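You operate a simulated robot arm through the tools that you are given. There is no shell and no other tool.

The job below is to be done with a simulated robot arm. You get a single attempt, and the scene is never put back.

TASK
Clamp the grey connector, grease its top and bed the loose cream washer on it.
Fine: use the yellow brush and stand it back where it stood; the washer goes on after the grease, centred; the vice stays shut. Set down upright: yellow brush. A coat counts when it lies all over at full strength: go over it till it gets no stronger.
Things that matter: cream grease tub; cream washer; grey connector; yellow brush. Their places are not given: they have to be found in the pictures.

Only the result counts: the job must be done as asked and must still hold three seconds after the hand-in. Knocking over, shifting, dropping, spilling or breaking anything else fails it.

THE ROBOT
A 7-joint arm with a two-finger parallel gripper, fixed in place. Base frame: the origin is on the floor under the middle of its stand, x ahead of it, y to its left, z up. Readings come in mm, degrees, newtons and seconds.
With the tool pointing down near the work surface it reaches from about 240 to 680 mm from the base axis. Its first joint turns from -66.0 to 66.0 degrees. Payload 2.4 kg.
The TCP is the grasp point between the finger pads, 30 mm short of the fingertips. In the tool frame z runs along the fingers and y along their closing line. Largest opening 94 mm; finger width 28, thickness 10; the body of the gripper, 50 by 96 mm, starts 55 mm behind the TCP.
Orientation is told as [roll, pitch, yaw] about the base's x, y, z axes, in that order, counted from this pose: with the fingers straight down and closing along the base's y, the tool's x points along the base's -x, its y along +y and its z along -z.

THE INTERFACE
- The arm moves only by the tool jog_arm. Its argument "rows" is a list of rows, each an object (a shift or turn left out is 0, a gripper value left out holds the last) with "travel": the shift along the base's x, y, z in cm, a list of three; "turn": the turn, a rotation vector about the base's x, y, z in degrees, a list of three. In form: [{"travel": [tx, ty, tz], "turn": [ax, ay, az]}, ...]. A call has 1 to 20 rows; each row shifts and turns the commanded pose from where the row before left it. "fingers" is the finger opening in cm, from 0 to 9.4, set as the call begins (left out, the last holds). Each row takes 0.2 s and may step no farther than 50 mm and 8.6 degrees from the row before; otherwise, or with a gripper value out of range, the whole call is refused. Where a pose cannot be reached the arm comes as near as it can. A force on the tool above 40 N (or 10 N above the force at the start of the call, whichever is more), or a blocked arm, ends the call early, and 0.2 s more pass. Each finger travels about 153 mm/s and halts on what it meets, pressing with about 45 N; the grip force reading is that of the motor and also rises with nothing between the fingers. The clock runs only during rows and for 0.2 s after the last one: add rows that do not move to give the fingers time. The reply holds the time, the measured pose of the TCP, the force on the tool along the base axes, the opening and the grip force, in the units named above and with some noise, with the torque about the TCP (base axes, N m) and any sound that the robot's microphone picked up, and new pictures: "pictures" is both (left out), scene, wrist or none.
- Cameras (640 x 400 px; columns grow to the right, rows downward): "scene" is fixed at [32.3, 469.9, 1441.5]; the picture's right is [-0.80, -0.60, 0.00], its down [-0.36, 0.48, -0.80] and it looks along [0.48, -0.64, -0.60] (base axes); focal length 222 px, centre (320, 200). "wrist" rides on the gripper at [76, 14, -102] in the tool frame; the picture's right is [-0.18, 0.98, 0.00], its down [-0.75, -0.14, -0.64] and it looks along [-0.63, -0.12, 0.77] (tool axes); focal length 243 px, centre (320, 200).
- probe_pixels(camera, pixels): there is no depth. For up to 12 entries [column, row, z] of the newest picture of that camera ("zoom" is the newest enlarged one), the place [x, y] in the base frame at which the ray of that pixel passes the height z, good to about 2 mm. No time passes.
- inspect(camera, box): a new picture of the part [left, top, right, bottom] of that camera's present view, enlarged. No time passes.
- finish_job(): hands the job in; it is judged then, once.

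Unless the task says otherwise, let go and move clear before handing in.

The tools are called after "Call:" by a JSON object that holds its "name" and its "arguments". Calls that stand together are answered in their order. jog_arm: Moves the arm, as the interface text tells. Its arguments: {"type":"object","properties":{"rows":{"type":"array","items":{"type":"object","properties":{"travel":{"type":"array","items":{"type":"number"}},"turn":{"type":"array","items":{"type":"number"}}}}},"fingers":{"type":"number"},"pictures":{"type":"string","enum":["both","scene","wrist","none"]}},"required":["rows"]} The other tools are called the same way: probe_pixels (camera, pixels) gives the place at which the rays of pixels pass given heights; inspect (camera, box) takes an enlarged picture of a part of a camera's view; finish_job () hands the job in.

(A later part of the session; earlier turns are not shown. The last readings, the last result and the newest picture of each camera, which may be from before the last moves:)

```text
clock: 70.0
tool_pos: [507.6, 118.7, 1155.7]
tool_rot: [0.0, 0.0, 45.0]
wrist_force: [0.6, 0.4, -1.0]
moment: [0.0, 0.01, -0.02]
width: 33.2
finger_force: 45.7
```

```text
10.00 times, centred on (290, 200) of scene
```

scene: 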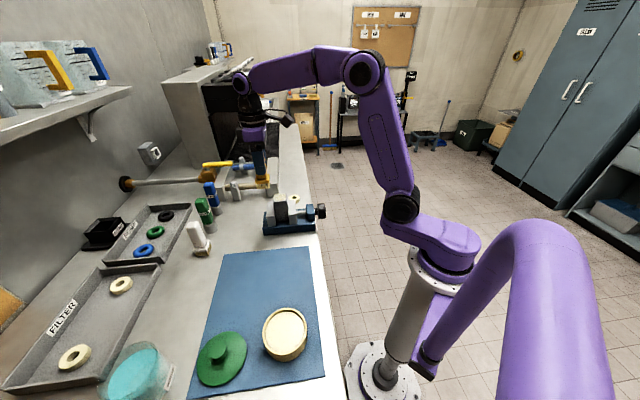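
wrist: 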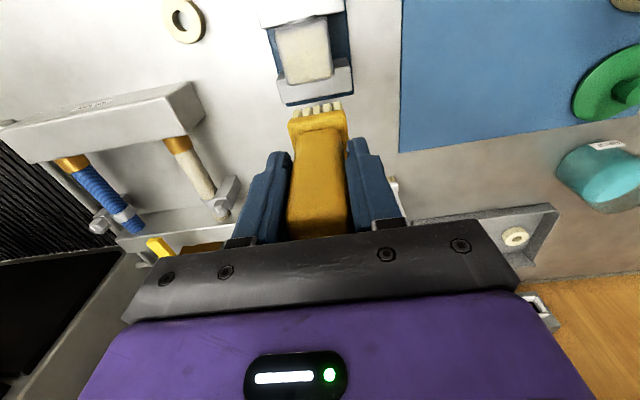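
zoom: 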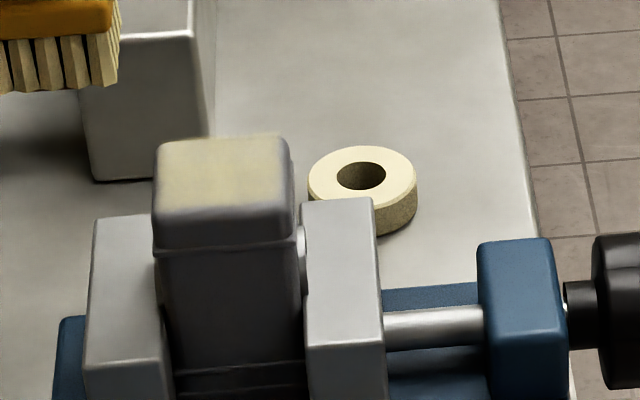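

A cream coat is down, but it's thin, weaker at the upper (-u) and side edges. I'll go back and sweep wider for a second pass.

Call:
{"name": "jog_arm", "arguments": {"rows": [{"travel": [-1.5, -1.5, 0]}, {"travel": [-1.5, -1.5, 0]}, {"travel": [0, 0, -2.7]}, {"travel": [0, 0, -2.7]}, {}], "pictures": "none"}}

Call:
{"name": "jog_arm", "arguments": {"rows": [{"travel": [0.318, 0.318, 0]}, {"travel": [0.318, 0.318, 0]}, {"travel": [-0.371, -0.371, 0]}, {"travel": [-0.371, -0.371, 0]}, {"travel": [-0.371, -0.371, 0]}, {"travel": [-0.371, -0.371, 0]}, {"travel": [-0.283, 0.283, 0]}, {"travel": [-0.283, 0.283, 0]}, {"travel": [0.371, 0.371, 0]}, {"travel": [0.371, 0.371, 0]}, {"travel": [0.371, 0.371, 0]}, {"travel": [0.371, 0.371, 0]}, {"travel": [0.377, -0.377, 0]}, {"travel": [0.377, -0.377, 0]}, {"travel": [0.377, -0.377, 0]}, {"travel": [-0.371, -0.371, 0]}, {"travel": [-0.371, -0.371, 0]}, {"travel": [-0.371, -0.371, 0]}, {"travel": [-0.371, -0.371, 0]}], "pictures": "none"}}

Call:
{"name": "jog_arm", "arguments": {"rows": [{"travel": [-0.283, 0.283, 0]}, {"travel": [-0.283, 0.283, 0]}, {"travel": [0.283, 0.283, 0]}, {"travel": [0.283, 0.283, 0]}, {"travel": [0.282, 0.282, 0]}, {}], "pictures": "none"}}

Call:
{"name": "jog_arm", "arguments": {"rows": [{"travel": [0, 0, 2.7]}, {"travel": [0, 0, 2.7]}, {"travel": [1.5, 1.5, 0]}, {"travel": [1.5, 1.5, 0]}, {}], "pictures": "both"}}

Call:
{"name": "inspect", "arguments": {"camera": "wrist", "box": [260, 0, 360, 130]}}

Call:
{"name": "inspect", "arguments": {"camera": "scene", "box": [265, 180, 315, 220]}}

```text
clock: 71.2
tool_pos: [477.2, 91.8, 1105.9]
tool_rot: [-0.1, -0.1, 45.0]
wrist_force: [-1.4, -0.7, 6.2]
moment: [0.04, 0.12, 0.0]
width: 33.6
finger_force: 45.2
```

```text
clock: 75.2
tool_pos: [475.1, 73.9, 1104.3]
tool_rot: [0.1, 0.2, 45.0]
wrist_force: [-0.3, -0.5, -0.9]
moment: [-0.04, -0.06, 0.0]
width: 33.5
finger_force: 45.0
```

```text
clock: 76.6
tool_pos: [479.9, 87.0, 1104.8]
tool_rot: [0.0, 0.0, 45.0]
wrist_force: [-0.3, -0.7, -0.8]
moment: [0.02, 0.0, 0.02]
width: 33.4
finger_force: 45.4
```

```text
clock: 77.8
tool_pos: [511.9, 121.3, 1155.4]
tool_rot: [0.0, 0.0, 45.0]
wrist_force: [0.2, -0.4, -0.9]
moment: [0.01, -0.03, 0.02]
width: 33.5
finger_force: 45.2
```

scene: 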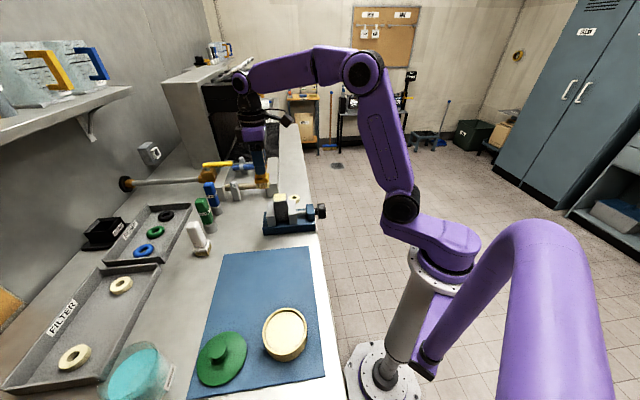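
wrist: 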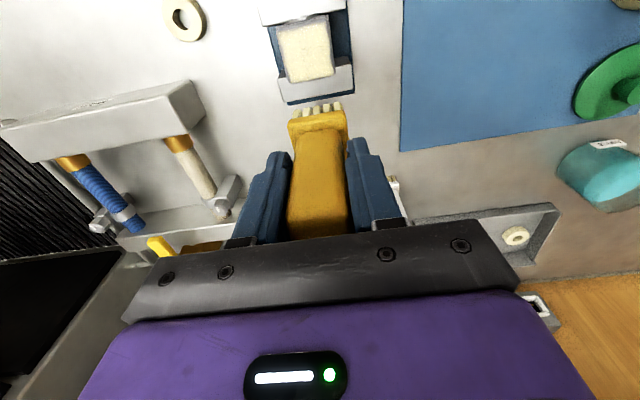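

```text
3.08 times, centred on (310, 65) of wrist
```

zoom: 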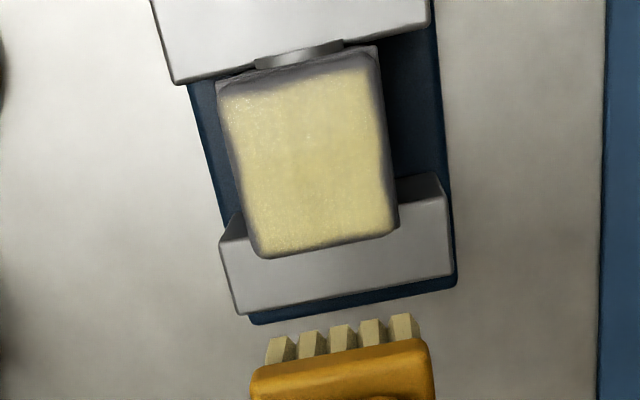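

```text
10.00 times, centred on (290, 200) of scene
```

zoom: 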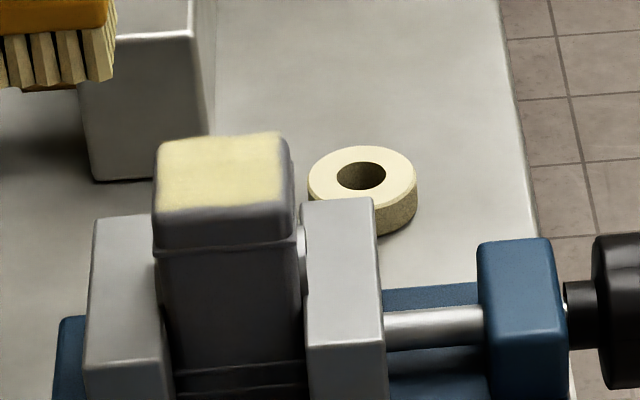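

The coat is now much stronger and covers the flat. I'll do a third pass 1 mm lower to see whether it gets any stronger.

Call:
{"name": "jog_arm", "arguments": {"rows": [{"travel": [-1.5, -1.5, 0]}, {"travel": [-1.5, -1.5, 0]}, {"travel": [0, 0, -2.7]}, {"travel": [0, 0, -2.7]}, {"travel": [0, 0, -0.08]}, {}], "pictures": "none"}}

Call:
{"name": "jog_arm", "arguments": {"rows": [{"travel": [0.318, 0.318, 0]}, {"travel": [0.318, 0.318, 0]}, {"travel": [-0.371, -0.371, 0]}, {"travel": [-0.371, -0.371, 0]}, {"travel": [-0.371, -0.371, 0]}, {"travel": [-0.371, -0.371, 0]}, {"travel": [-0.283, 0.283, 0]}, {"travel": [-0.283, 0.283, 0]}, {"travel": [0.371, 0.371, 0]}, {"travel": [0.371, 0.371, 0]}, {"travel": [0.371, 0.371, 0]}, {"travel": [0.371, 0.371, 0]}, {"travel": [0.377, -0.377, 0]}, {"travel": [0.377, -0.377, 0]}, {"travel": [0.377, -0.377, 0]}, {"travel": [-0.371, -0.371, 0]}, {"travel": [-0.371, -0.371, 0]}, {"travel": [-0.371, -0.371, 0]}, {"travel": [-0.371, -0.371, 0]}], "pictures": "none"}}

Call:
{"name": "jog_arm", "arguments": {"rows": [{"travel": [-0.283, 0.283, 0]}, {"travel": [-0.283, 0.283, 0]}, {"travel": [0.283, 0.283, 0]}, {"travel": [0.283, 0.283, 0]}, {"travel": [0.282, 0.282, 0]}, {}], "pictures": "none"}}

Call:
{"name": "jog_arm", "arguments": {"rows": [{"travel": [0, 0, 2.7]}, {"travel": [0, 0, 2.78]}, {"travel": [1.5, 1.5, 0]}, {"travel": [1.5, 1.5, 0]}, {}], "pictures": "both"}}

Call:
{"name": "inspect", "arguments": {"camera": "wrist", "box": [260, 0, 360, 130]}}

Call:
{"name": "inspect", "arguments": {"camera": "scene", "box": [265, 180, 315, 220]}}

```text
clock: 79.2
tool_pos: [480.0, 86.8, 1104.2]
tool_rot: [-0.1, 0.0, 45.1]
wrist_force: [0.7, 0.2, -0.9]
moment: [0.03, -0.03, -0.01]
width: 33.4
finger_force: 44.9
```

```text
clock: 83.2
tool_pos: [475.0, 74.7, 1102.7]
tool_rot: [0.0, 0.1, 44.9]
wrist_force: [2.6, 2.3, 7.1]
moment: [0.28, -0.31, 0.01]
width: 33.8
finger_force: 45.2
```

```text
clock: 84.6
tool_pos: [478.2, 87.6, 1102.8]
tool_rot: [0.0, 0.1, 45.0]
wrist_force: [-3.2, -3.0, 11.9]
moment: [-0.15, 0.14, -0.03]
width: 33.7
finger_force: 45.1
```

```text
clock: 85.8
tool_pos: [508.8, 120.1, 1154.7]
tool_rot: [0.0, 0.0, 44.9]
wrist_force: [0.0, 0.2, -1.6]
moment: [0.02, 0.03, -0.01]
width: 33.4
finger_force: 44.8
```

scene: 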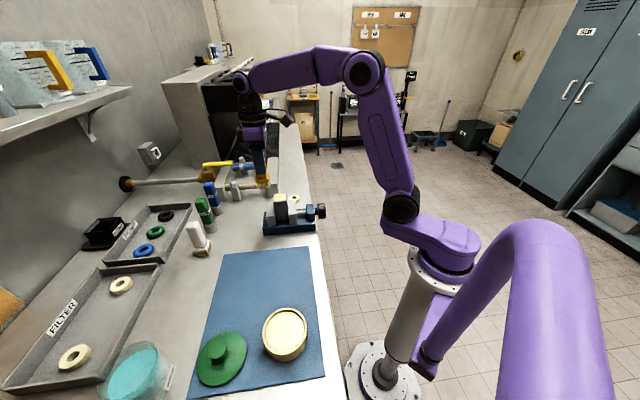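
wrist: 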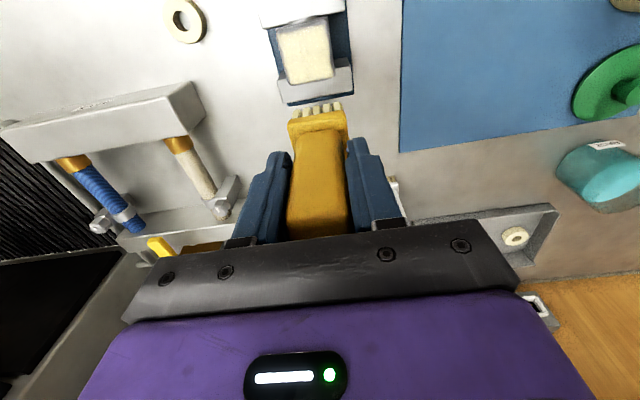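

```text
3.08 times, centred on (310, 65) of wrist
```

zoom: 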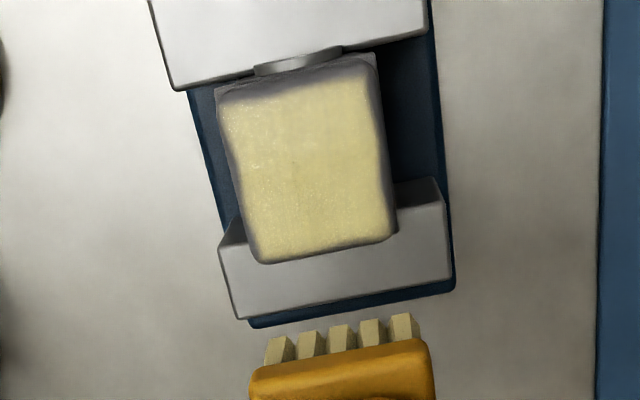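

```text
10.00 times, centred on (290, 200) of scene
```

zoom: 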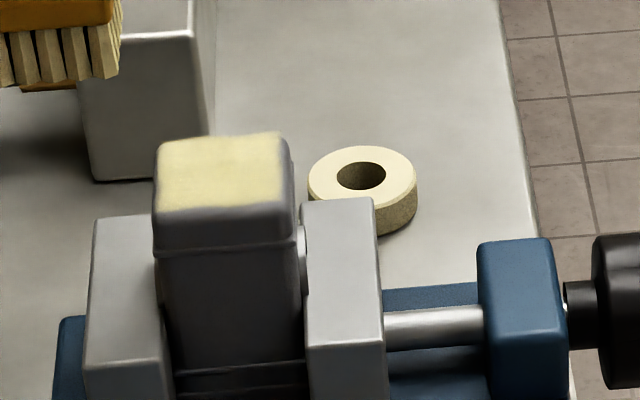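

The third pass looks nearly identical to the second. I'll zoom tighter to check uniformity right up to the edges.

Call:
{"name": "inspect", "arguments": {"camera": "wrist", "box": [272, 10, 344, 92]}}

Call:
{"name": "inspect", "arguments": {"camera": "scene", "box": [272, 190, 298, 208]}}

```text
4.88 times, centred on (308, 51) of wrist
```

zoom: 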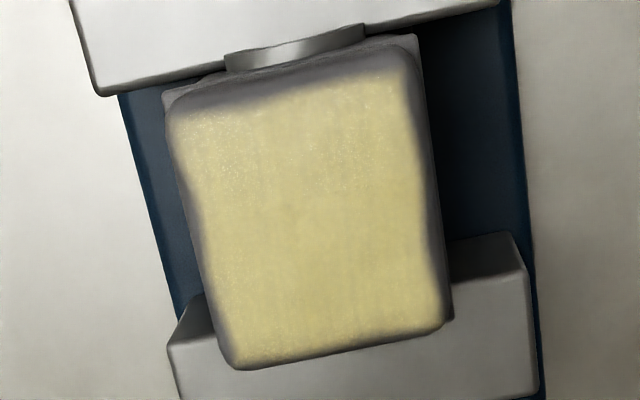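

```text
16.00 times, centred on (285, 199) of scene
```

zoom: 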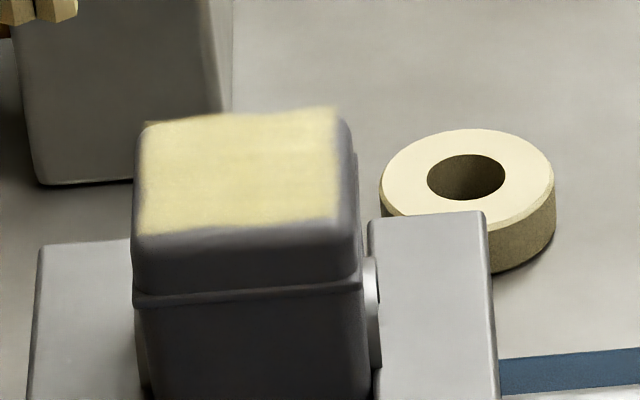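

There's a slightly weaker, uncoated band at the -u edge. I'll re-dip the brush for a full load and then do a pass reaching further over that side.

Call:
{"name": "jog_arm", "arguments": {"rows": [{"travel": [-3.258, 2.529, 0]}, {"travel": [-3.258, 2.529, 0]}, {"travel": [-3.258, 2.529, 0]}, {"travel": [-3.258, 2.529, 0]}, {"travel": [-3.258, 2.529, 0]}, {"travel": [-3.258, 2.529, 0]}, {"travel": [-3.258, 2.529, 0]}, {"travel": [-3.258, 2.529, 0]}, {"travel": [-3.256, 2.528, 0]}, {}, {"travel": [0, 0, -3.4]}, {"travel": [0, 0, -3.4]}, {"travel": [0, 0, -3.2]}, {}, {}], "pictures": "both"}}

Call:
{"name": "inspect", "arguments": {"camera": "scene", "box": [240, 275, 330, 375]}}

Call:
{"name": "inspect", "arguments": {"camera": "wrist", "box": [220, 20, 440, 180]}}

```text
clock: 89.0
tool_pos: [217.7, 344.5, 1057.9]
tool_rot: [0.0, 0.2, 45.0]
wrist_force: [0.1, -0.5, -0.9]
moment: [0.01, -0.01, 0.03]
width: 33.6
finger_force: 44.7
```

scene: 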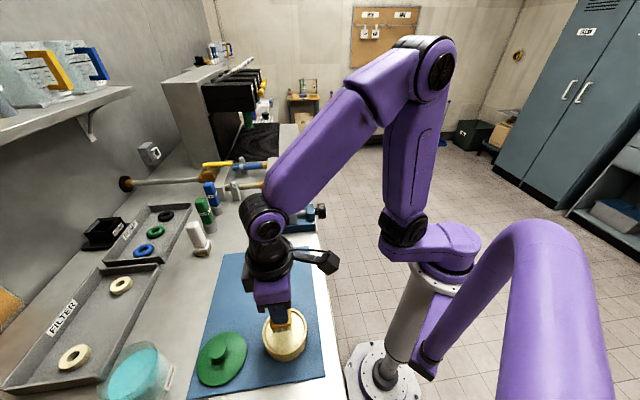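
wrist: 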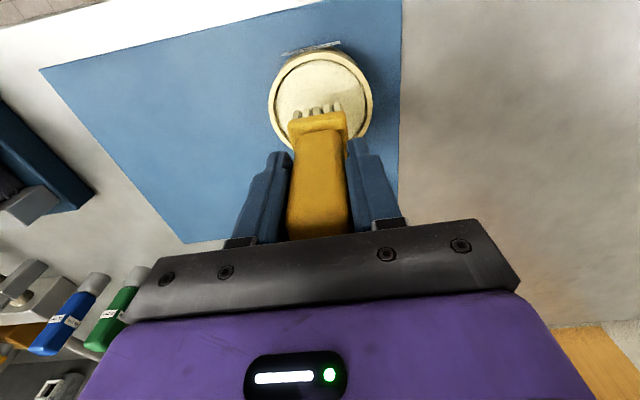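

```text
4.00 times, centred on (285, 325) of scene
```

zoom: 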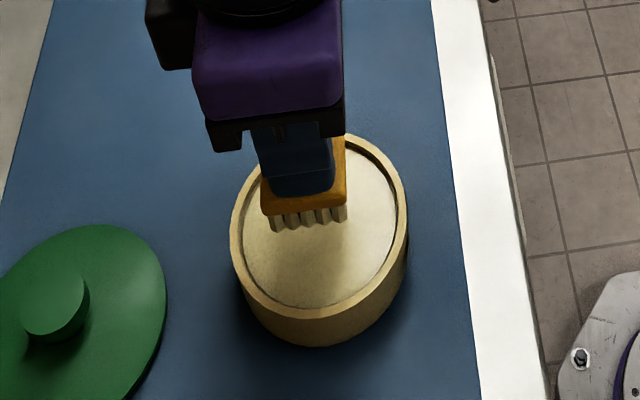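

```text
2.50 times, centred on (330, 100) of wrist
```

zoom: 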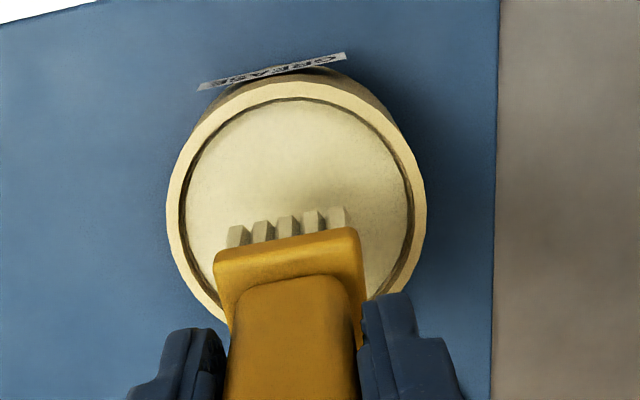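

Over the tub again, clear of the rim. I'll descend in careful steps to the grease.

Call:
{"name": "jog_arm", "arguments": {"rows": [{"travel": [0, 0, -1.5]}, {"travel": [0, 0, -1.3]}, {}], "pictures": "none"}}

Call:
{"name": "jog_arm", "arguments": {"rows": [{"travel": [0, 0, -0.25]}, {}], "pictures": "none"}}

Call:
{"name": "jog_arm", "arguments": {"rows": [{"travel": [0, 0, -0.2]}, {}], "pictures": "none"}}

```text
clock: 89.8
tool_pos: [216.5, 345.8, 1029.8]
tool_rot: [0.0, 0.0, 45.0]
wrist_force: [0.1, -0.6, -1.2]
moment: [0.04, -0.03, 0.01]
width: 33.6
finger_force: 45.6
```

```text
clock: 90.4
tool_pos: [215.7, 346.7, 1026.8]
tool_rot: [0.1, 0.0, 45.0]
wrist_force: [-0.3, -0.4, -0.5]
moment: [0.02, 0.01, 0.02]
width: 33.6
finger_force: 44.7
```

```text
clock: 91.0
tool_pos: [215.9, 347.8, 1025.5]
tool_rot: [0.0, 0.1, 45.1]
wrist_force: [-0.2, 0.2, -1.6]
moment: [0.01, 0.02, 0.01]
width: 33.5
finger_force: 45.3
```

Call:
{"name": "jog_arm", "arguments": {"rows": [{"travel": [0, 0, -0.2]}, {}], "pictures": "none"}}

Call:
{"name": "jog_arm", "arguments": {"rows": [{"travel": [0, 0, -0.15]}, {}], "pictures": "none"}}

```text
clock: 91.6
tool_pos: [216.9, 346.3, 1023.0]
tool_rot: [0.1, 0.0, 45.0]
wrist_force: [0.0, 0.0, -0.7]
moment: [0.02, 0.0, 0.0]
width: 33.6
finger_force: 45.2
```

```text
clock: 92.2
tool_pos: [215.2, 345.7, 1021.7]
tool_rot: [0.1, 0.0, 45.0]
wrist_force: [0.3, -0.1, 0.0]
moment: [0.01, 0.02, 0.0]
width: 33.7
finger_force: 44.4
```

The force is still near zero at TCP z≈1021.7, so I'll go on in 1.5 mm steps until contact.

Call:
{"name": "jog_arm", "arguments": {"rows": [{"travel": [0, 0, -0.15]}, {}], "pictures": "none"}}

Call:
{"name": "jog_arm", "arguments": {"rows": [{"travel": [0, 0, -0.1]}, {}], "pictures": "wrist"}}

Call:
{"name": "inspect", "arguments": {"camera": "wrist", "box": [240, 40, 420, 170]}}

```text
clock: 92.8
tool_pos: [214.7, 348.2, 1020.5]
tool_rot: [0.0, -0.1, 45.0]
wrist_force: [-4.4, -2.7, 18.9]
moment: [-0.03, 0.05, 0.02]
width: 33.4
finger_force: 44.7
```

```text
clock: 93.4
tool_pos: [215.8, 346.8, 1020.8]
tool_rot: [0.0, -0.1, 45.0]
wrist_force: [-1.2, -2.7, 25.7]
moment: [0.05, -0.1, 0.01]
width: 33.5
finger_force: 44.7
```

wrist: 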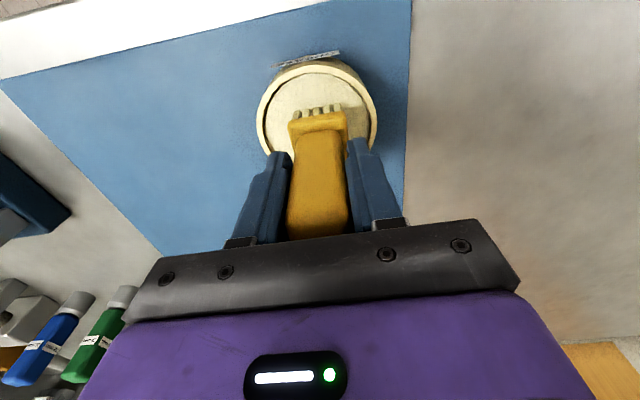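

```text
3.08 times, centred on (330, 105) of wrist
```

zoom: 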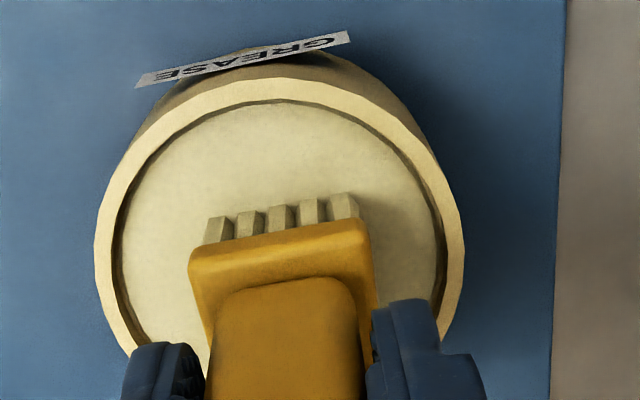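

Contact again (25 N) and bristles are reloaded. I'll lift and carry the brush straight back above the connector.

Call:
{"name": "jog_arm", "arguments": {"rows": [{"travel": [0, 0, 1.5]}, {"travel": [0, 0, 4.1]}, {"travel": [0, 0, 4.1]}, {"travel": [0, 0, 4.15]}, {"travel": [2.924, -2.862, 0]}, {"travel": [2.924, -2.862, 0]}, {"travel": [2.924, -2.862, 0]}, {"travel": [2.924, -2.862, 0]}, {"travel": [2.924, -2.862, 0]}, {"travel": [2.924, -2.862, 0]}, {"travel": [2.924, -2.862, 0]}, {"travel": [2.924, -2.862, 0]}, {"travel": [2.928, -2.864, 0]}, {}, {}], "pictures": "none"}}

Call:
{"name": "jog_arm", "arguments": {"rows": [{"travel": [0, 0, -2.6]}, {"travel": [0, 0, -2.6]}, {}], "pictures": "both"}}

Call:
{"name": "inspect", "arguments": {"camera": "scene", "box": [245, 160, 335, 240]}}

Call:
{"name": "inspect", "arguments": {"camera": "wrist", "box": [250, 30, 410, 150]}}

```text
clock: 96.6
tool_pos: [479.3, 88.9, 1157.1]
tool_rot: [0.0, 0.0, 44.9]
wrist_force: [0.6, 0.0, -0.6]
moment: [0.03, -0.03, 0.01]
width: 33.2
finger_force: 45.5
```

```text
clock: 97.4
tool_pos: [479.2, 87.9, 1106.2]
tool_rot: [0.0, 0.0, 45.0]
wrist_force: [-0.2, -1.1, -1.0]
moment: [-0.01, 0.0, 0.0]
width: 32.9
finger_force: 45.2
```

scene: 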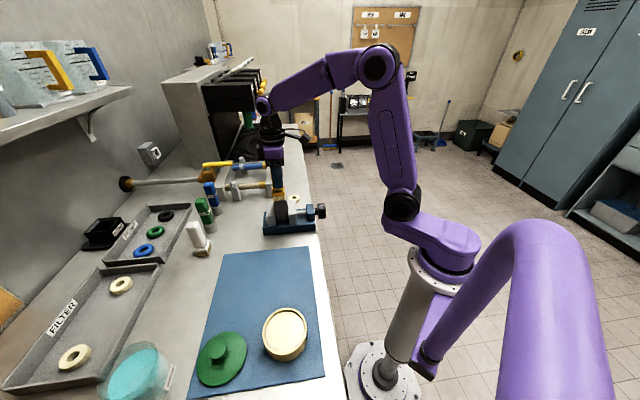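
wrist: 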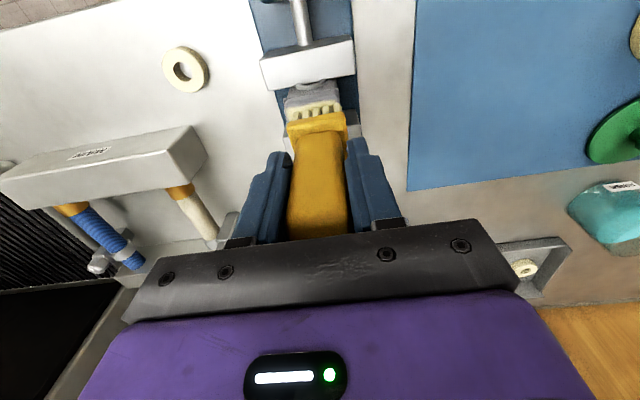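

```text
5.00 times, centred on (290, 200) of scene
```

zoom: 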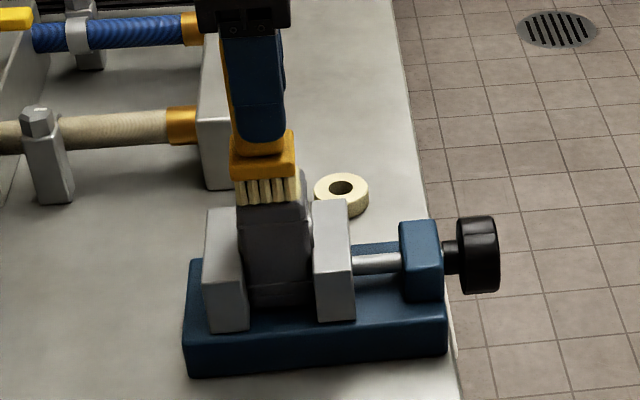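

```text
3.33 times, centred on (330, 90) of wrist
```

zoom: 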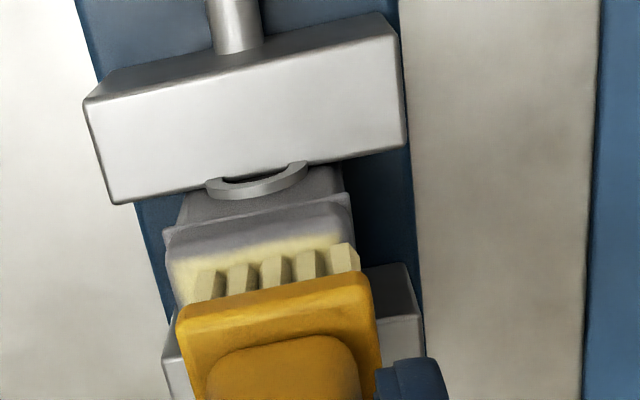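

I'll lower to contact in small steps, then run a sweep biased towards -u.

Call:
{"name": "jog_arm", "arguments": {"rows": [{"travel": [0, 0, -0.3]}, {}], "pictures": "none"}}

Call:
{"name": "jog_arm", "arguments": {"rows": [{"travel": [0, 0, -0.1]}, {}], "pictures": "none"}}

```text
clock: 98.0
tool_pos: [478.3, 89.4, 1103.3]
tool_rot: [0.0, 0.0, 45.1]
wrist_force: [0.7, 0.2, -0.4]
moment: [-0.04, 0.0, -0.02]
width: 33.4
finger_force: 45.1
```

```text
clock: 98.6
tool_pos: [478.8, 88.2, 1103.4]
tool_rot: [-0.1, 0.0, 45.0]
wrist_force: [0.1, 0.0, -0.4]
moment: [0.0, 0.03, 0.01]
width: 33.1
finger_force: 45.6
```

Call:
{"name": "jog_arm", "arguments": {"rows": [{"travel": [0, 0, -0.1]}, {}], "pictures": "none"}}

Call:
{"name": "jog_arm", "arguments": {"rows": [{"travel": [0, 0, -0.1]}, {}], "pictures": "none"}}

```text
clock: 99.2
tool_pos: [479.8, 89.5, 1103.5]
tool_rot: [-0.1, -0.1, 45.0]
wrist_force: [-1.2, 0.1, 12.6]
moment: [0.15, 0.02, 0.01]
width: 33.1
finger_force: 44.8
```

```text
clock: 99.8
tool_pos: [478.4, 88.6, 1102.5]
tool_rot: [-0.2, -0.2, 45.0]
wrist_force: [-3.7, -2.1, 34.1]
moment: [0.1, 0.17, -0.13]
width: 33.3
finger_force: 44.9
```

Contact found (34 N); I'll back off 0.7 mm and sweep, biased to the -u side.

Call:
{"name": "jog_arm", "arguments": {"rows": [{"travel": [0, 0, 0.07]}, {"travel": [-0.354, -0.354, 0]}, {"travel": [-0.354, -0.354, 0]}, {"travel": [-0.354, -0.354, 0]}, {"travel": [-0.283, 0.283, 0]}, {"travel": [-0.283, 0.283, 0]}, {"travel": [0.325, 0.325, 0]}, {"travel": [0.325, 0.325, 0]}, {"travel": [0.325, 0.325, 0]}, {"travel": [0.325, 0.325, 0]}, {"travel": [0.325, 0.325, 0]}, {"travel": [0.283, -0.283, 0]}, {"travel": [0.283, -0.283, 0]}, {"travel": [0.283, -0.283, 0]}, {"travel": [0.283, -0.283, 0]}, {"travel": [-0.325, -0.325, 0]}, {"travel": [-0.325, -0.325, 0]}, {"travel": [-0.325, -0.325, 0]}, {"travel": [-0.325, -0.325, 0]}, {"travel": [-0.325, -0.325, 0]}], "pictures": "none"}}

Call:
{"name": "jog_arm", "arguments": {"rows": [{"travel": [-0.283, 0.283, 0]}, {"travel": [-0.283, 0.283, 0]}, {"travel": [0.354, 0.354, 0]}, {"travel": [0.354, 0.354, 0]}, {"travel": [0.355, 0.355, 0]}, {}], "pictures": "none"}}

Call:
{"name": "jog_arm", "arguments": {"rows": [{"travel": [0, 0, 2.8]}, {"travel": [0, 0, 2.93]}, {"travel": [1.5, 1.5, 0]}, {"travel": [1.5, 1.5, 0]}, {}], "pictures": "both"}}

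Call:
{"name": "inspect", "arguments": {"camera": "wrist", "box": [272, 10, 344, 92]}}

Call:
{"name": "inspect", "arguments": {"camera": "scene", "box": [272, 190, 298, 208]}}

```text
clock: 104.0
tool_pos: [473.3, 73.7, 1101.0]
tool_rot: [0.1, -0.1, 45.0]
wrist_force: [1.9, 2.9, 7.4]
moment: [0.33, -0.27, 0.02]
width: 33.1
finger_force: 45.2
```

```text
clock: 105.4
tool_pos: [477.1, 87.5, 1099.4]
tool_rot: [-0.1, 0.0, 44.9]
wrist_force: [-4.2, -2.8, 13.7]
moment: [-0.09, 0.2, 0.04]
width: 33.1
finger_force: 44.8
```

```text
clock: 106.6
tool_pos: [509.1, 119.1, 1157.7]
tool_rot: [0.0, 0.1, 45.1]
wrist_force: [0.3, 0.2, 0.4]
moment: [0.01, -0.01, 0.0]
width: 33.1
finger_force: 44.9
```

scene: 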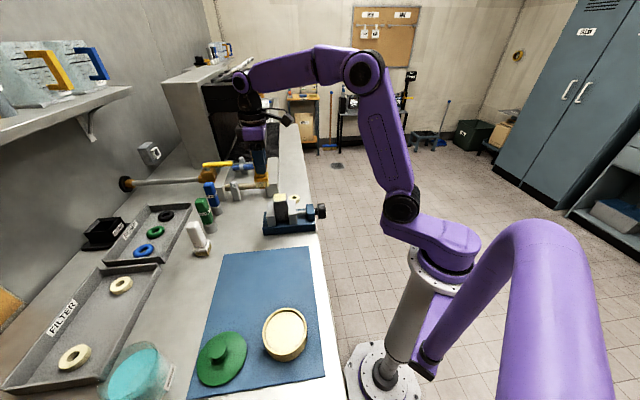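
wrist: 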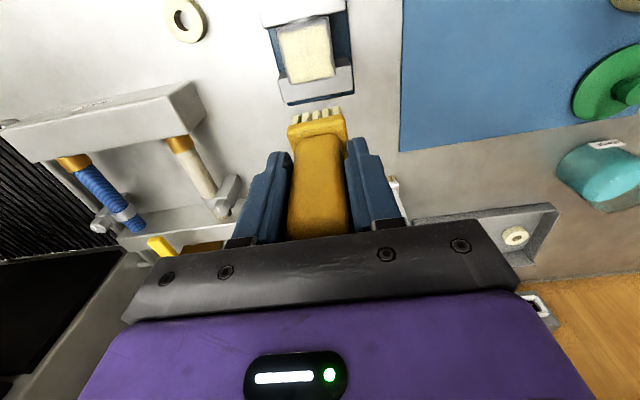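

```text
4.88 times, centred on (308, 51) of wrist
```

zoom: 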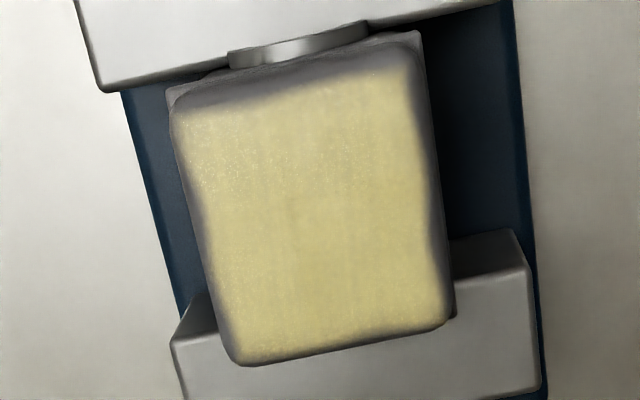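

```text
16.00 times, centred on (285, 199) of scene
```

zoom: 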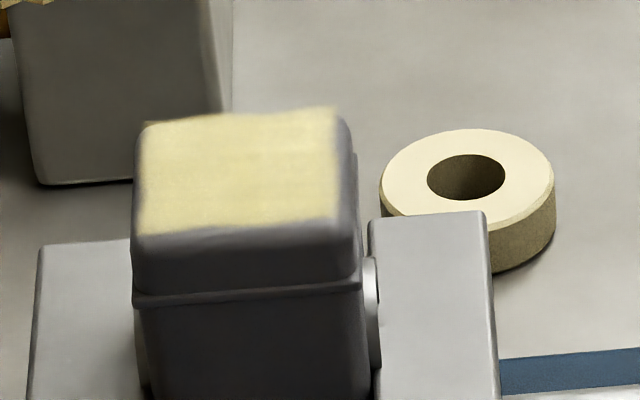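

The coat boundary and strength are unchanged from the previous pass, so it's at full strength. Now I'll return the brush to its home spot (home offset -192.2,+112.6 mm).

Call:
{"name": "jog_arm", "arguments": {"rows": [{"travel": [-3.844, 2.252, 0]}, {"travel": [-3.844, 2.252, 0]}, {"travel": [-3.844, 2.252, 0]}, {"travel": [-3.844, 2.252, 0]}, {"travel": [-3.844, 2.252, 0]}, {}, {"travel": [0, 0, -3.5]}, {"travel": [0, 0, -3.5]}, {"travel": [0, 0, -3.5]}, {}, {}], "pictures": "both"}}

Call:
{"name": "inspect", "arguments": {"camera": "scene", "box": [250, 200, 330, 300]}}

Call:
{"name": "inspect", "arguments": {"camera": "wrist", "box": [220, 60, 440, 240]}}

```text
clock: 109.0
tool_pos: [317.7, 231.1, 1055.0]
tool_rot: [0.0, 0.1, 45.1]
wrist_force: [-0.7, -0.2, -0.7]
moment: [-0.03, 0.02, 0.0]
width: 33.3
finger_force: 45.1
```

scene: 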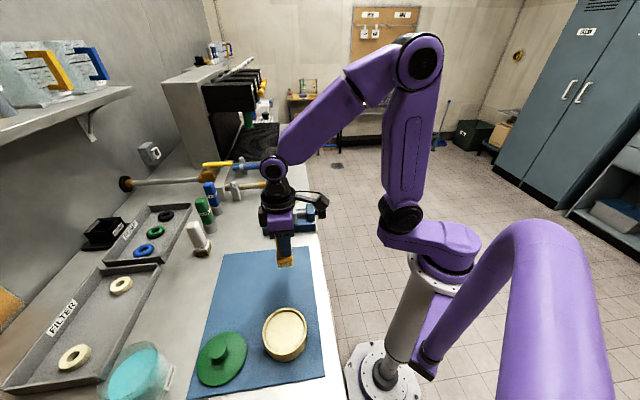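
wrist: 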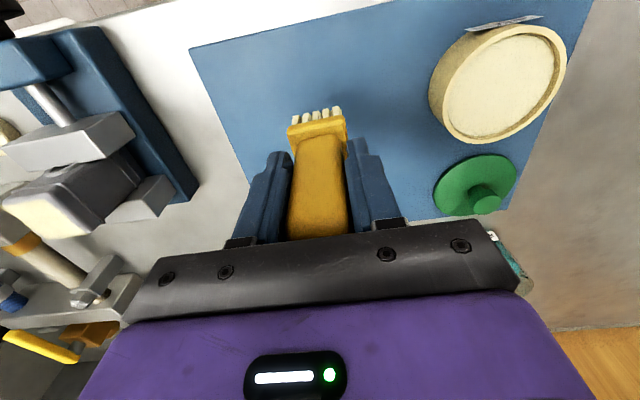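

```text
4.00 times, centred on (290, 250) of scene
```

zoom: 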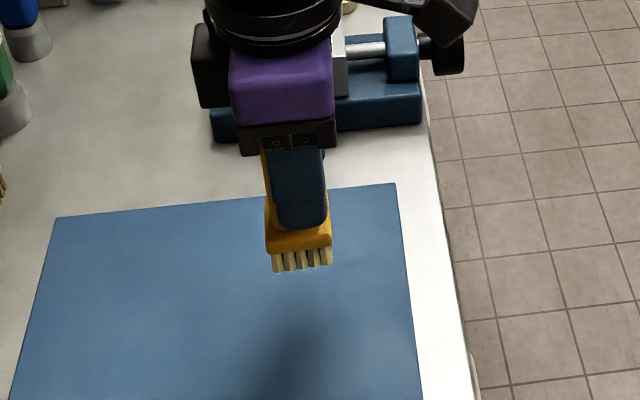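

```text
2.22 times, centred on (330, 150) of wrist
```

zoom: 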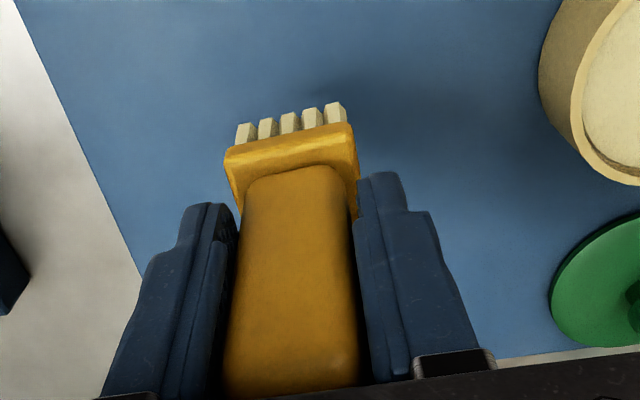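

The brush may have pivoted slightly in the pads. I'll look closer from both views.

Call:
{"name": "inspect", "arguments": {"camera": "scene", "box": [268, 225, 312, 275]}}

Call:
{"name": "inspect", "arguments": {"camera": "wrist", "box": [270, 90, 370, 180]}}

```text
8.00 times, centred on (290, 250) of scene
```

zoom: 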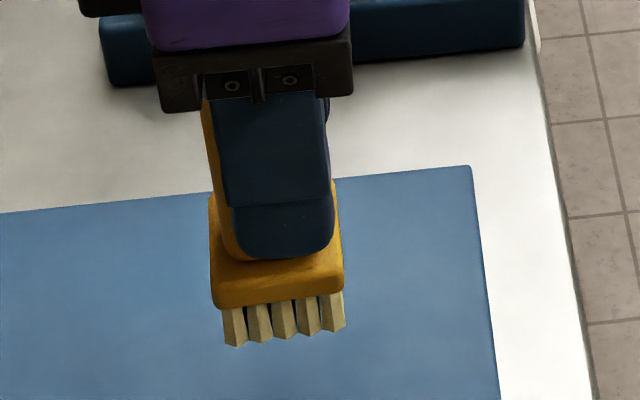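

```text
4.44 times, centred on (320, 135) of wrist
```

zoom: 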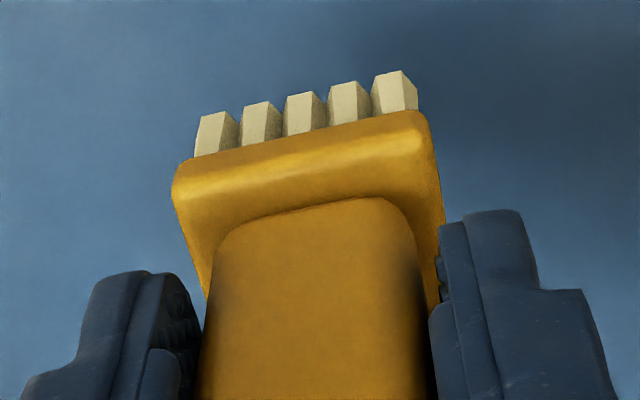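

The brush has slid about 6 mm towards +u and 3–4 mm up in the pads, with a slight lean. I'll compensate with -5 mm along u while lowering towards the mat.

Call:
{"name": "jog_arm", "arguments": {"rows": [{"travel": [-0.35, -0.35, -1.5]}, {"travel": [0, 0, -2]}, {"travel": [0, 0, -2]}, {}, {}], "pictures": "both"}}

Call:
{"name": "inspect", "arguments": {"camera": "scene", "box": [260, 235, 320, 290]}}

Call:
{"name": "inspect", "arguments": {"camera": "wrist", "box": [220, 60, 440, 240]}}

```text
clock: 110.2
tool_pos: [311.8, 226.3, 997.5]
tool_rot: [0.0, -0.1, 45.0]
wrist_force: [0.8, -0.6, -1.0]
moment: [0.02, -0.04, 0.02]
width: 32.8
finger_force: 44.7
```

scene: 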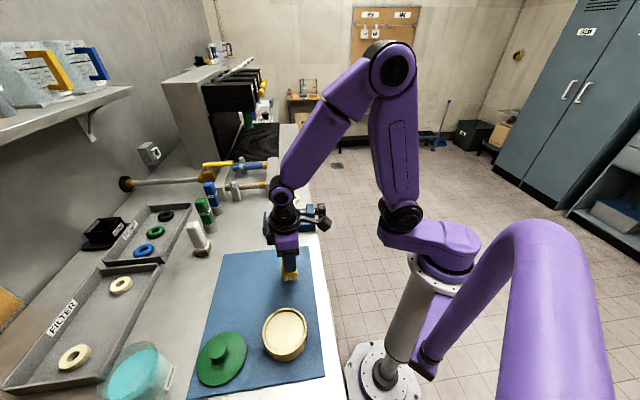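
wrist: 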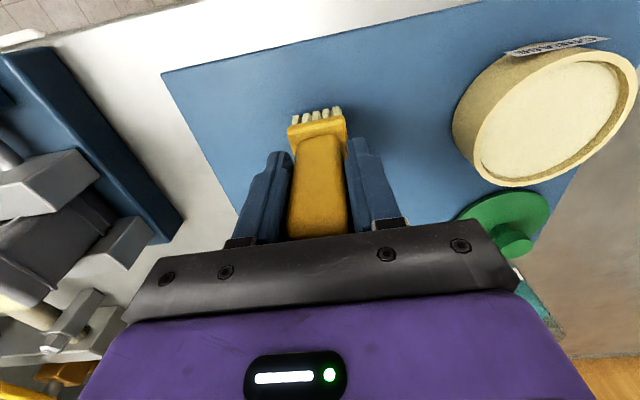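

```text
7.27 times, centred on (290, 262) of scene
```

zoom: 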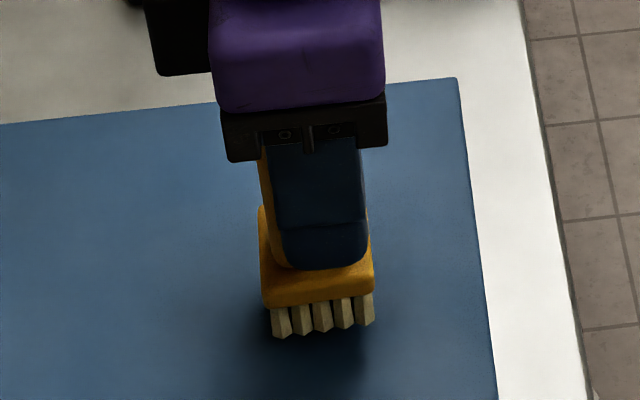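

```text
2.22 times, centred on (330, 150) of wrist
```

zoom: 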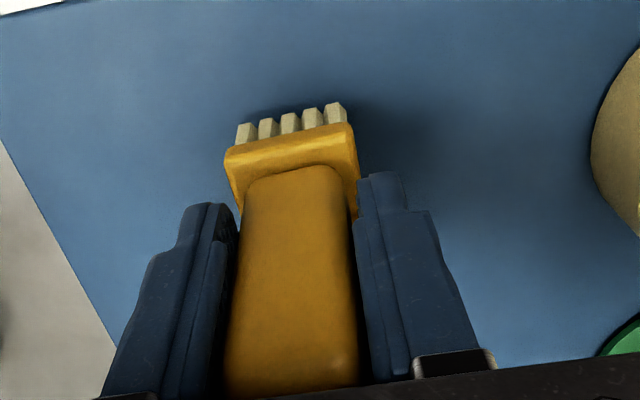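

Comparing with the original brush pixels, it's about 3 mm too far towards -u now. I'll correct and lower until contact.

Call:
{"name": "jog_arm", "arguments": {"rows": [{"travel": [0.2, 0.2, -0.5]}, {}], "pictures": "none"}}

Call:
{"name": "jog_arm", "arguments": {"rows": [{"travel": [0, 0, -0.25]}, {}], "pictures": "none"}}

Call:
{"name": "jog_arm", "arguments": {"rows": [{"travel": [0, 0, -0.2]}, {}], "pictures": "none"}}

```text
clock: 110.8
tool_pos: [315.0, 229.6, 991.8]
tool_rot: [0.0, 0.0, 44.9]
wrist_force: [-0.4, 0.0, -0.9]
moment: [-0.01, 0.04, 0.03]
width: 33.1
finger_force: 44.9
```

```text
clock: 111.4
tool_pos: [314.3, 229.4, 988.9]
tool_rot: [0.0, 0.1, 45.0]
wrist_force: [-0.8, 0.0, 0.2]
moment: [0.01, 0.0, 0.0]
width: 33.3
finger_force: 45.0
```

```text
clock: 112.0
tool_pos: [314.0, 229.2, 988.3]
tool_rot: [0.1, 0.1, 45.1]
wrist_force: [-0.7, 0.2, -1.6]
moment: [-0.01, -0.01, 0.03]
width: 33.0
finger_force: 44.6
```

No contact yet at z≈988, so I'll continue in small steps.

Call:
{"name": "jog_arm", "arguments": {"rows": [{"travel": [0, 0, -0.15]}, {}], "pictures": "none"}}

Call:
{"name": "jog_arm", "arguments": {"rows": [{"travel": [0, 0, -0.15]}, {}], "pictures": "none"}}

Call:
{"name": "jog_arm", "arguments": {"rows": [{"travel": [0, 0, -0.1]}, {}], "pictures": "none"}}

```text
clock: 112.6
tool_pos: [314.6, 229.3, 985.7]
tool_rot: [0.1, 0.1, 45.0]
wrist_force: [-0.1, -0.2, 0.0]
moment: [0.0, -0.02, -0.01]
width: 33.1
finger_force: 44.9
```

```text
clock: 113.2
tool_pos: [315.3, 229.8, 985.4]
tool_rot: [0.0, 0.0, 45.0]
wrist_force: [0.5, 0.1, -0.9]
moment: [0.02, -0.01, -0.02]
width: 33.1
finger_force: 45.1
```

```text
clock: 113.8
tool_pos: [314.3, 230.4, 986.3]
tool_rot: [-0.1, 0.0, 45.1]
wrist_force: [-0.5, 0.3, 0.0]
moment: [0.0, 0.0, 0.02]
width: 33.3
finger_force: 45.4
```

Call:
{"name": "jog_arm", "arguments": {"rows": [{"travel": [0, 0, -0.1]}, {}], "pictures": "both"}}

Call:
{"name": "inspect", "arguments": {"camera": "scene", "box": [260, 235, 320, 290]}}

```text
clock: 114.4
tool_pos: [314.7, 230.1, 984.4]
tool_rot: [-0.1, 0.1, 45.0]
wrist_force: [0.1, 0.6, -0.7]
moment: [0.03, 0.02, -0.02]
width: 33.4
finger_force: 44.7
```

scene: 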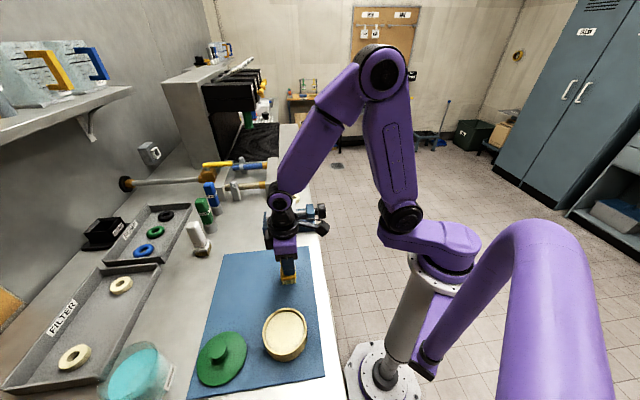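
wrist: 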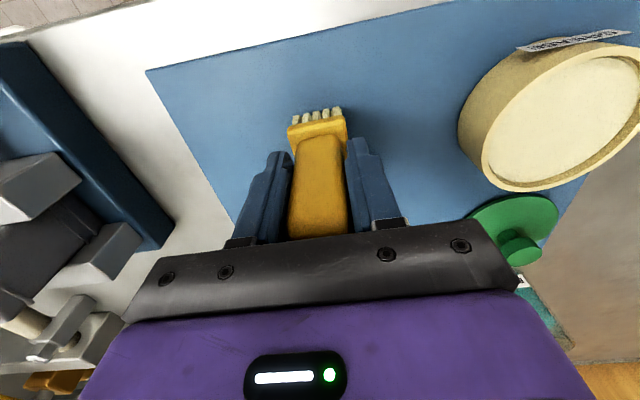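

```text
7.27 times, centred on (290, 262) of scene
```

zoom: 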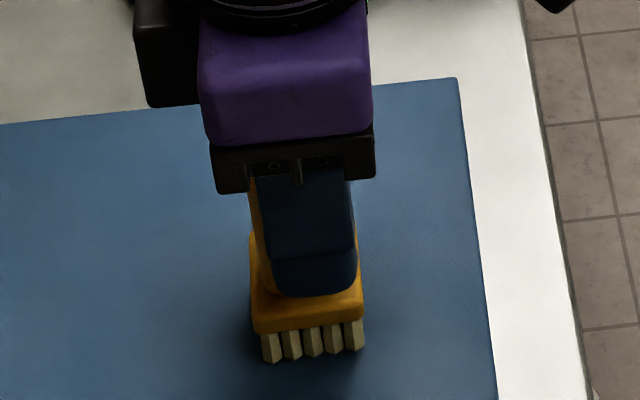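

The brush now matches its original pixels (bristle bottom at zoom rows 350–362). I'll lower another millimetre or so to get contact.

Call:
{"name": "jog_arm", "arguments": {"rows": [{"travel": [0, 0, -0.1]}, {}], "pictures": "none"}}

Call:
{"name": "jog_arm", "arguments": {"rows": [{"travel": [0, 0, -0.1]}, {}], "pictures": "none"}}

```text
clock: 115.0
tool_pos: [314.7, 229.8, 982.9]
tool_rot: [0.0, -0.1, 45.0]
wrist_force: [-4.3, -1.0, 22.5]
moment: [0.02, 0.12, 0.02]
width: 33.5
finger_force: 45.1
```

```text
clock: 115.6
tool_pos: [315.4, 230.4, 983.6]
tool_rot: [0.0, -0.1, 44.9]
wrist_force: [-7.1, 1.6, 31.6]
moment: [0.35, 0.08, 0.1]
width: 33.6
finger_force: 44.6
```

Contact at about 31 N; I'll ease off 1 mm and open the fingers.

Call:
{"name": "jog_arm", "arguments": {"rows": [{"travel": [0, 0, 0.1]}, {}], "pictures": "none"}}

Call:
{"name": "jog_arm", "arguments": {"rows": [{}, {}, {}], "fingers": 6.5, "pictures": "both"}}

Call:
{"name": "inspect", "arguments": {"camera": "scene", "box": [260, 235, 320, 290]}}

Call:
{"name": "inspect", "arguments": {"camera": "wrist", "box": [220, 60, 440, 240]}}

```text
clock: 116.2
tool_pos: [314.3, 229.7, 982.1]
tool_rot: [0.0, 0.0, 45.0]
wrist_force: [0.2, 3.3, 9.0]
moment: [0.36, -0.21, 0.05]
width: 33.1
finger_force: 44.9
```

```text
clock: 117.0
tool_pos: [316.1, 229.2, 983.7]
tool_rot: [-0.1, -0.1, 45.1]
wrist_force: [0.2, -0.4, 0.3]
moment: [0.03, -0.03, -0.02]
width: 65.1
finger_force: 0.1
```

scene: 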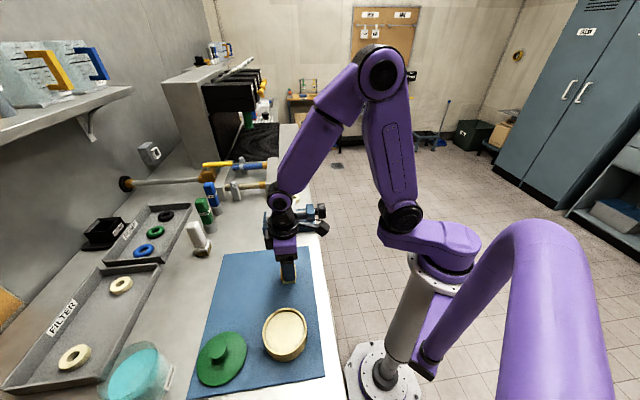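
wrist: 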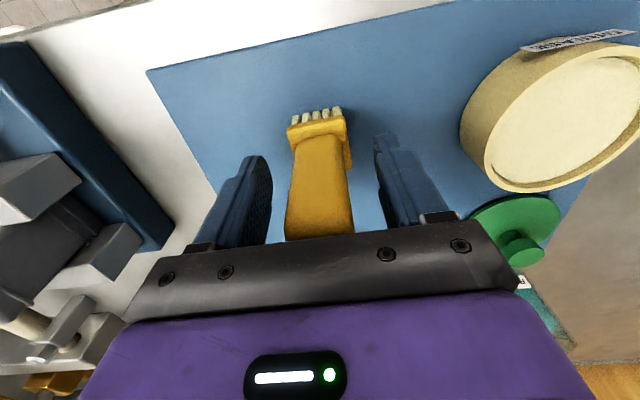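

```text
7.27 times, centred on (290, 262) of scene
```

zoom: 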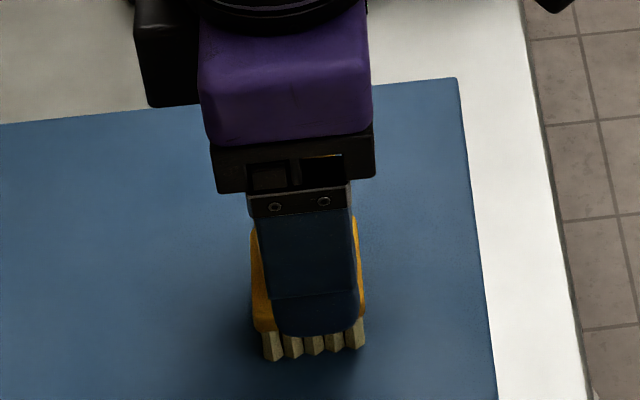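

```text
2.22 times, centred on (330, 150) of wrist
```

zoom: 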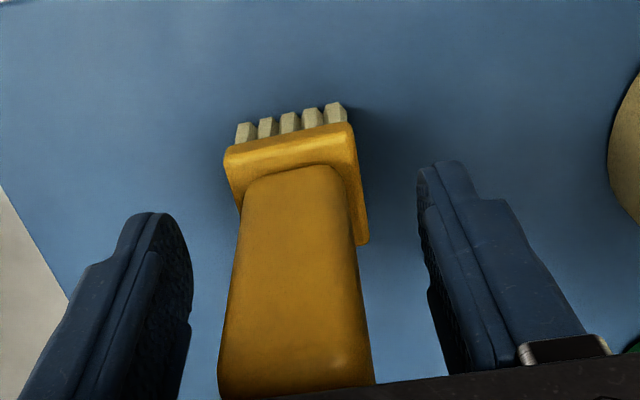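

The brush stands free. I'll open fully and lift straight up, then check it's upright in its old place.

Call:
{"name": "jog_arm", "arguments": {"rows": [{}, {"travel": [0, 0, 2]}, {"travel": [0, 0, 4]}, {"travel": [0, 0, 4.5]}, {"travel": [0, 0, 4.5]}, {}], "fingers": 8.0, "pictures": "both"}}

Call:
{"name": "inspect", "arguments": {"camera": "wrist", "box": [220, 20, 440, 220]}}

Call:
{"name": "inspect", "arguments": {"camera": "scene", "box": [260, 235, 320, 290]}}

```text
clock: 118.4
tool_pos: [314.0, 234.3, 1130.7]
tool_rot: [0.0, 0.0, 45.0]
wrist_force: [-0.3, -0.6, -0.9]
moment: [0.0, 0.02, 0.02]
width: 80.1
finger_force: 0.0
```

scene: 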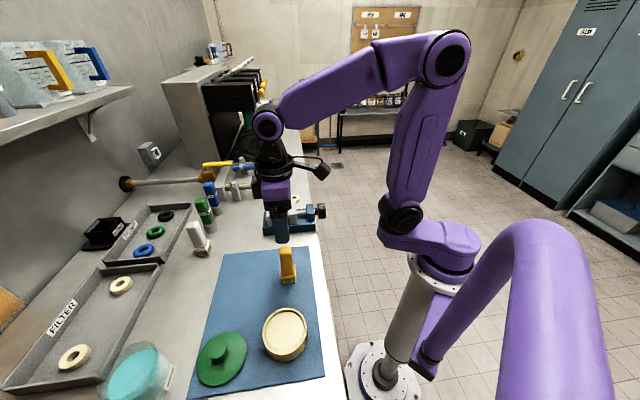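
wrist: 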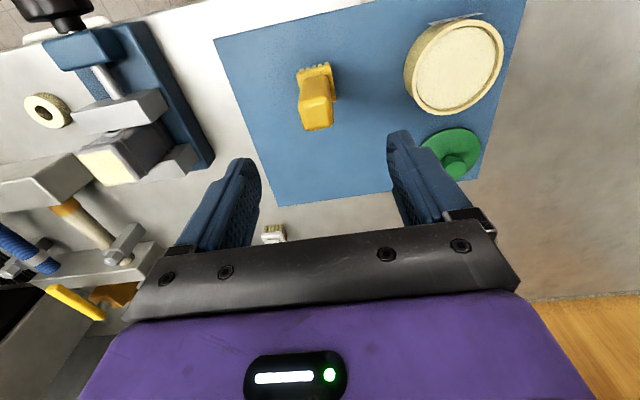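

```text
2.00 times, centred on (330, 120) of wrist
```

zoom: 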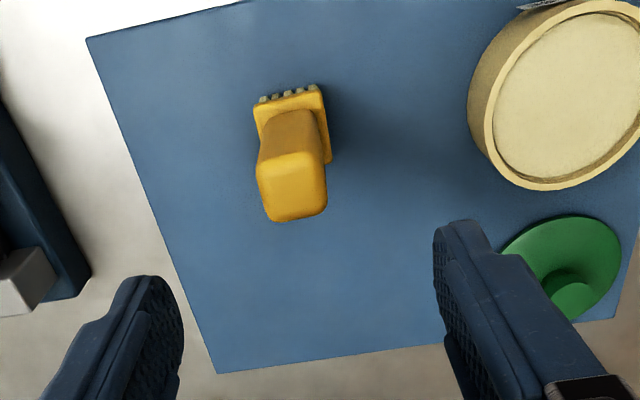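

```text
7.27 times, centred on (290, 262) of scene
```

zoom: 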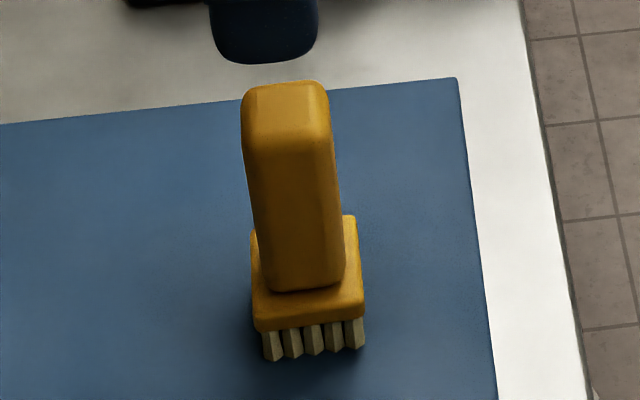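

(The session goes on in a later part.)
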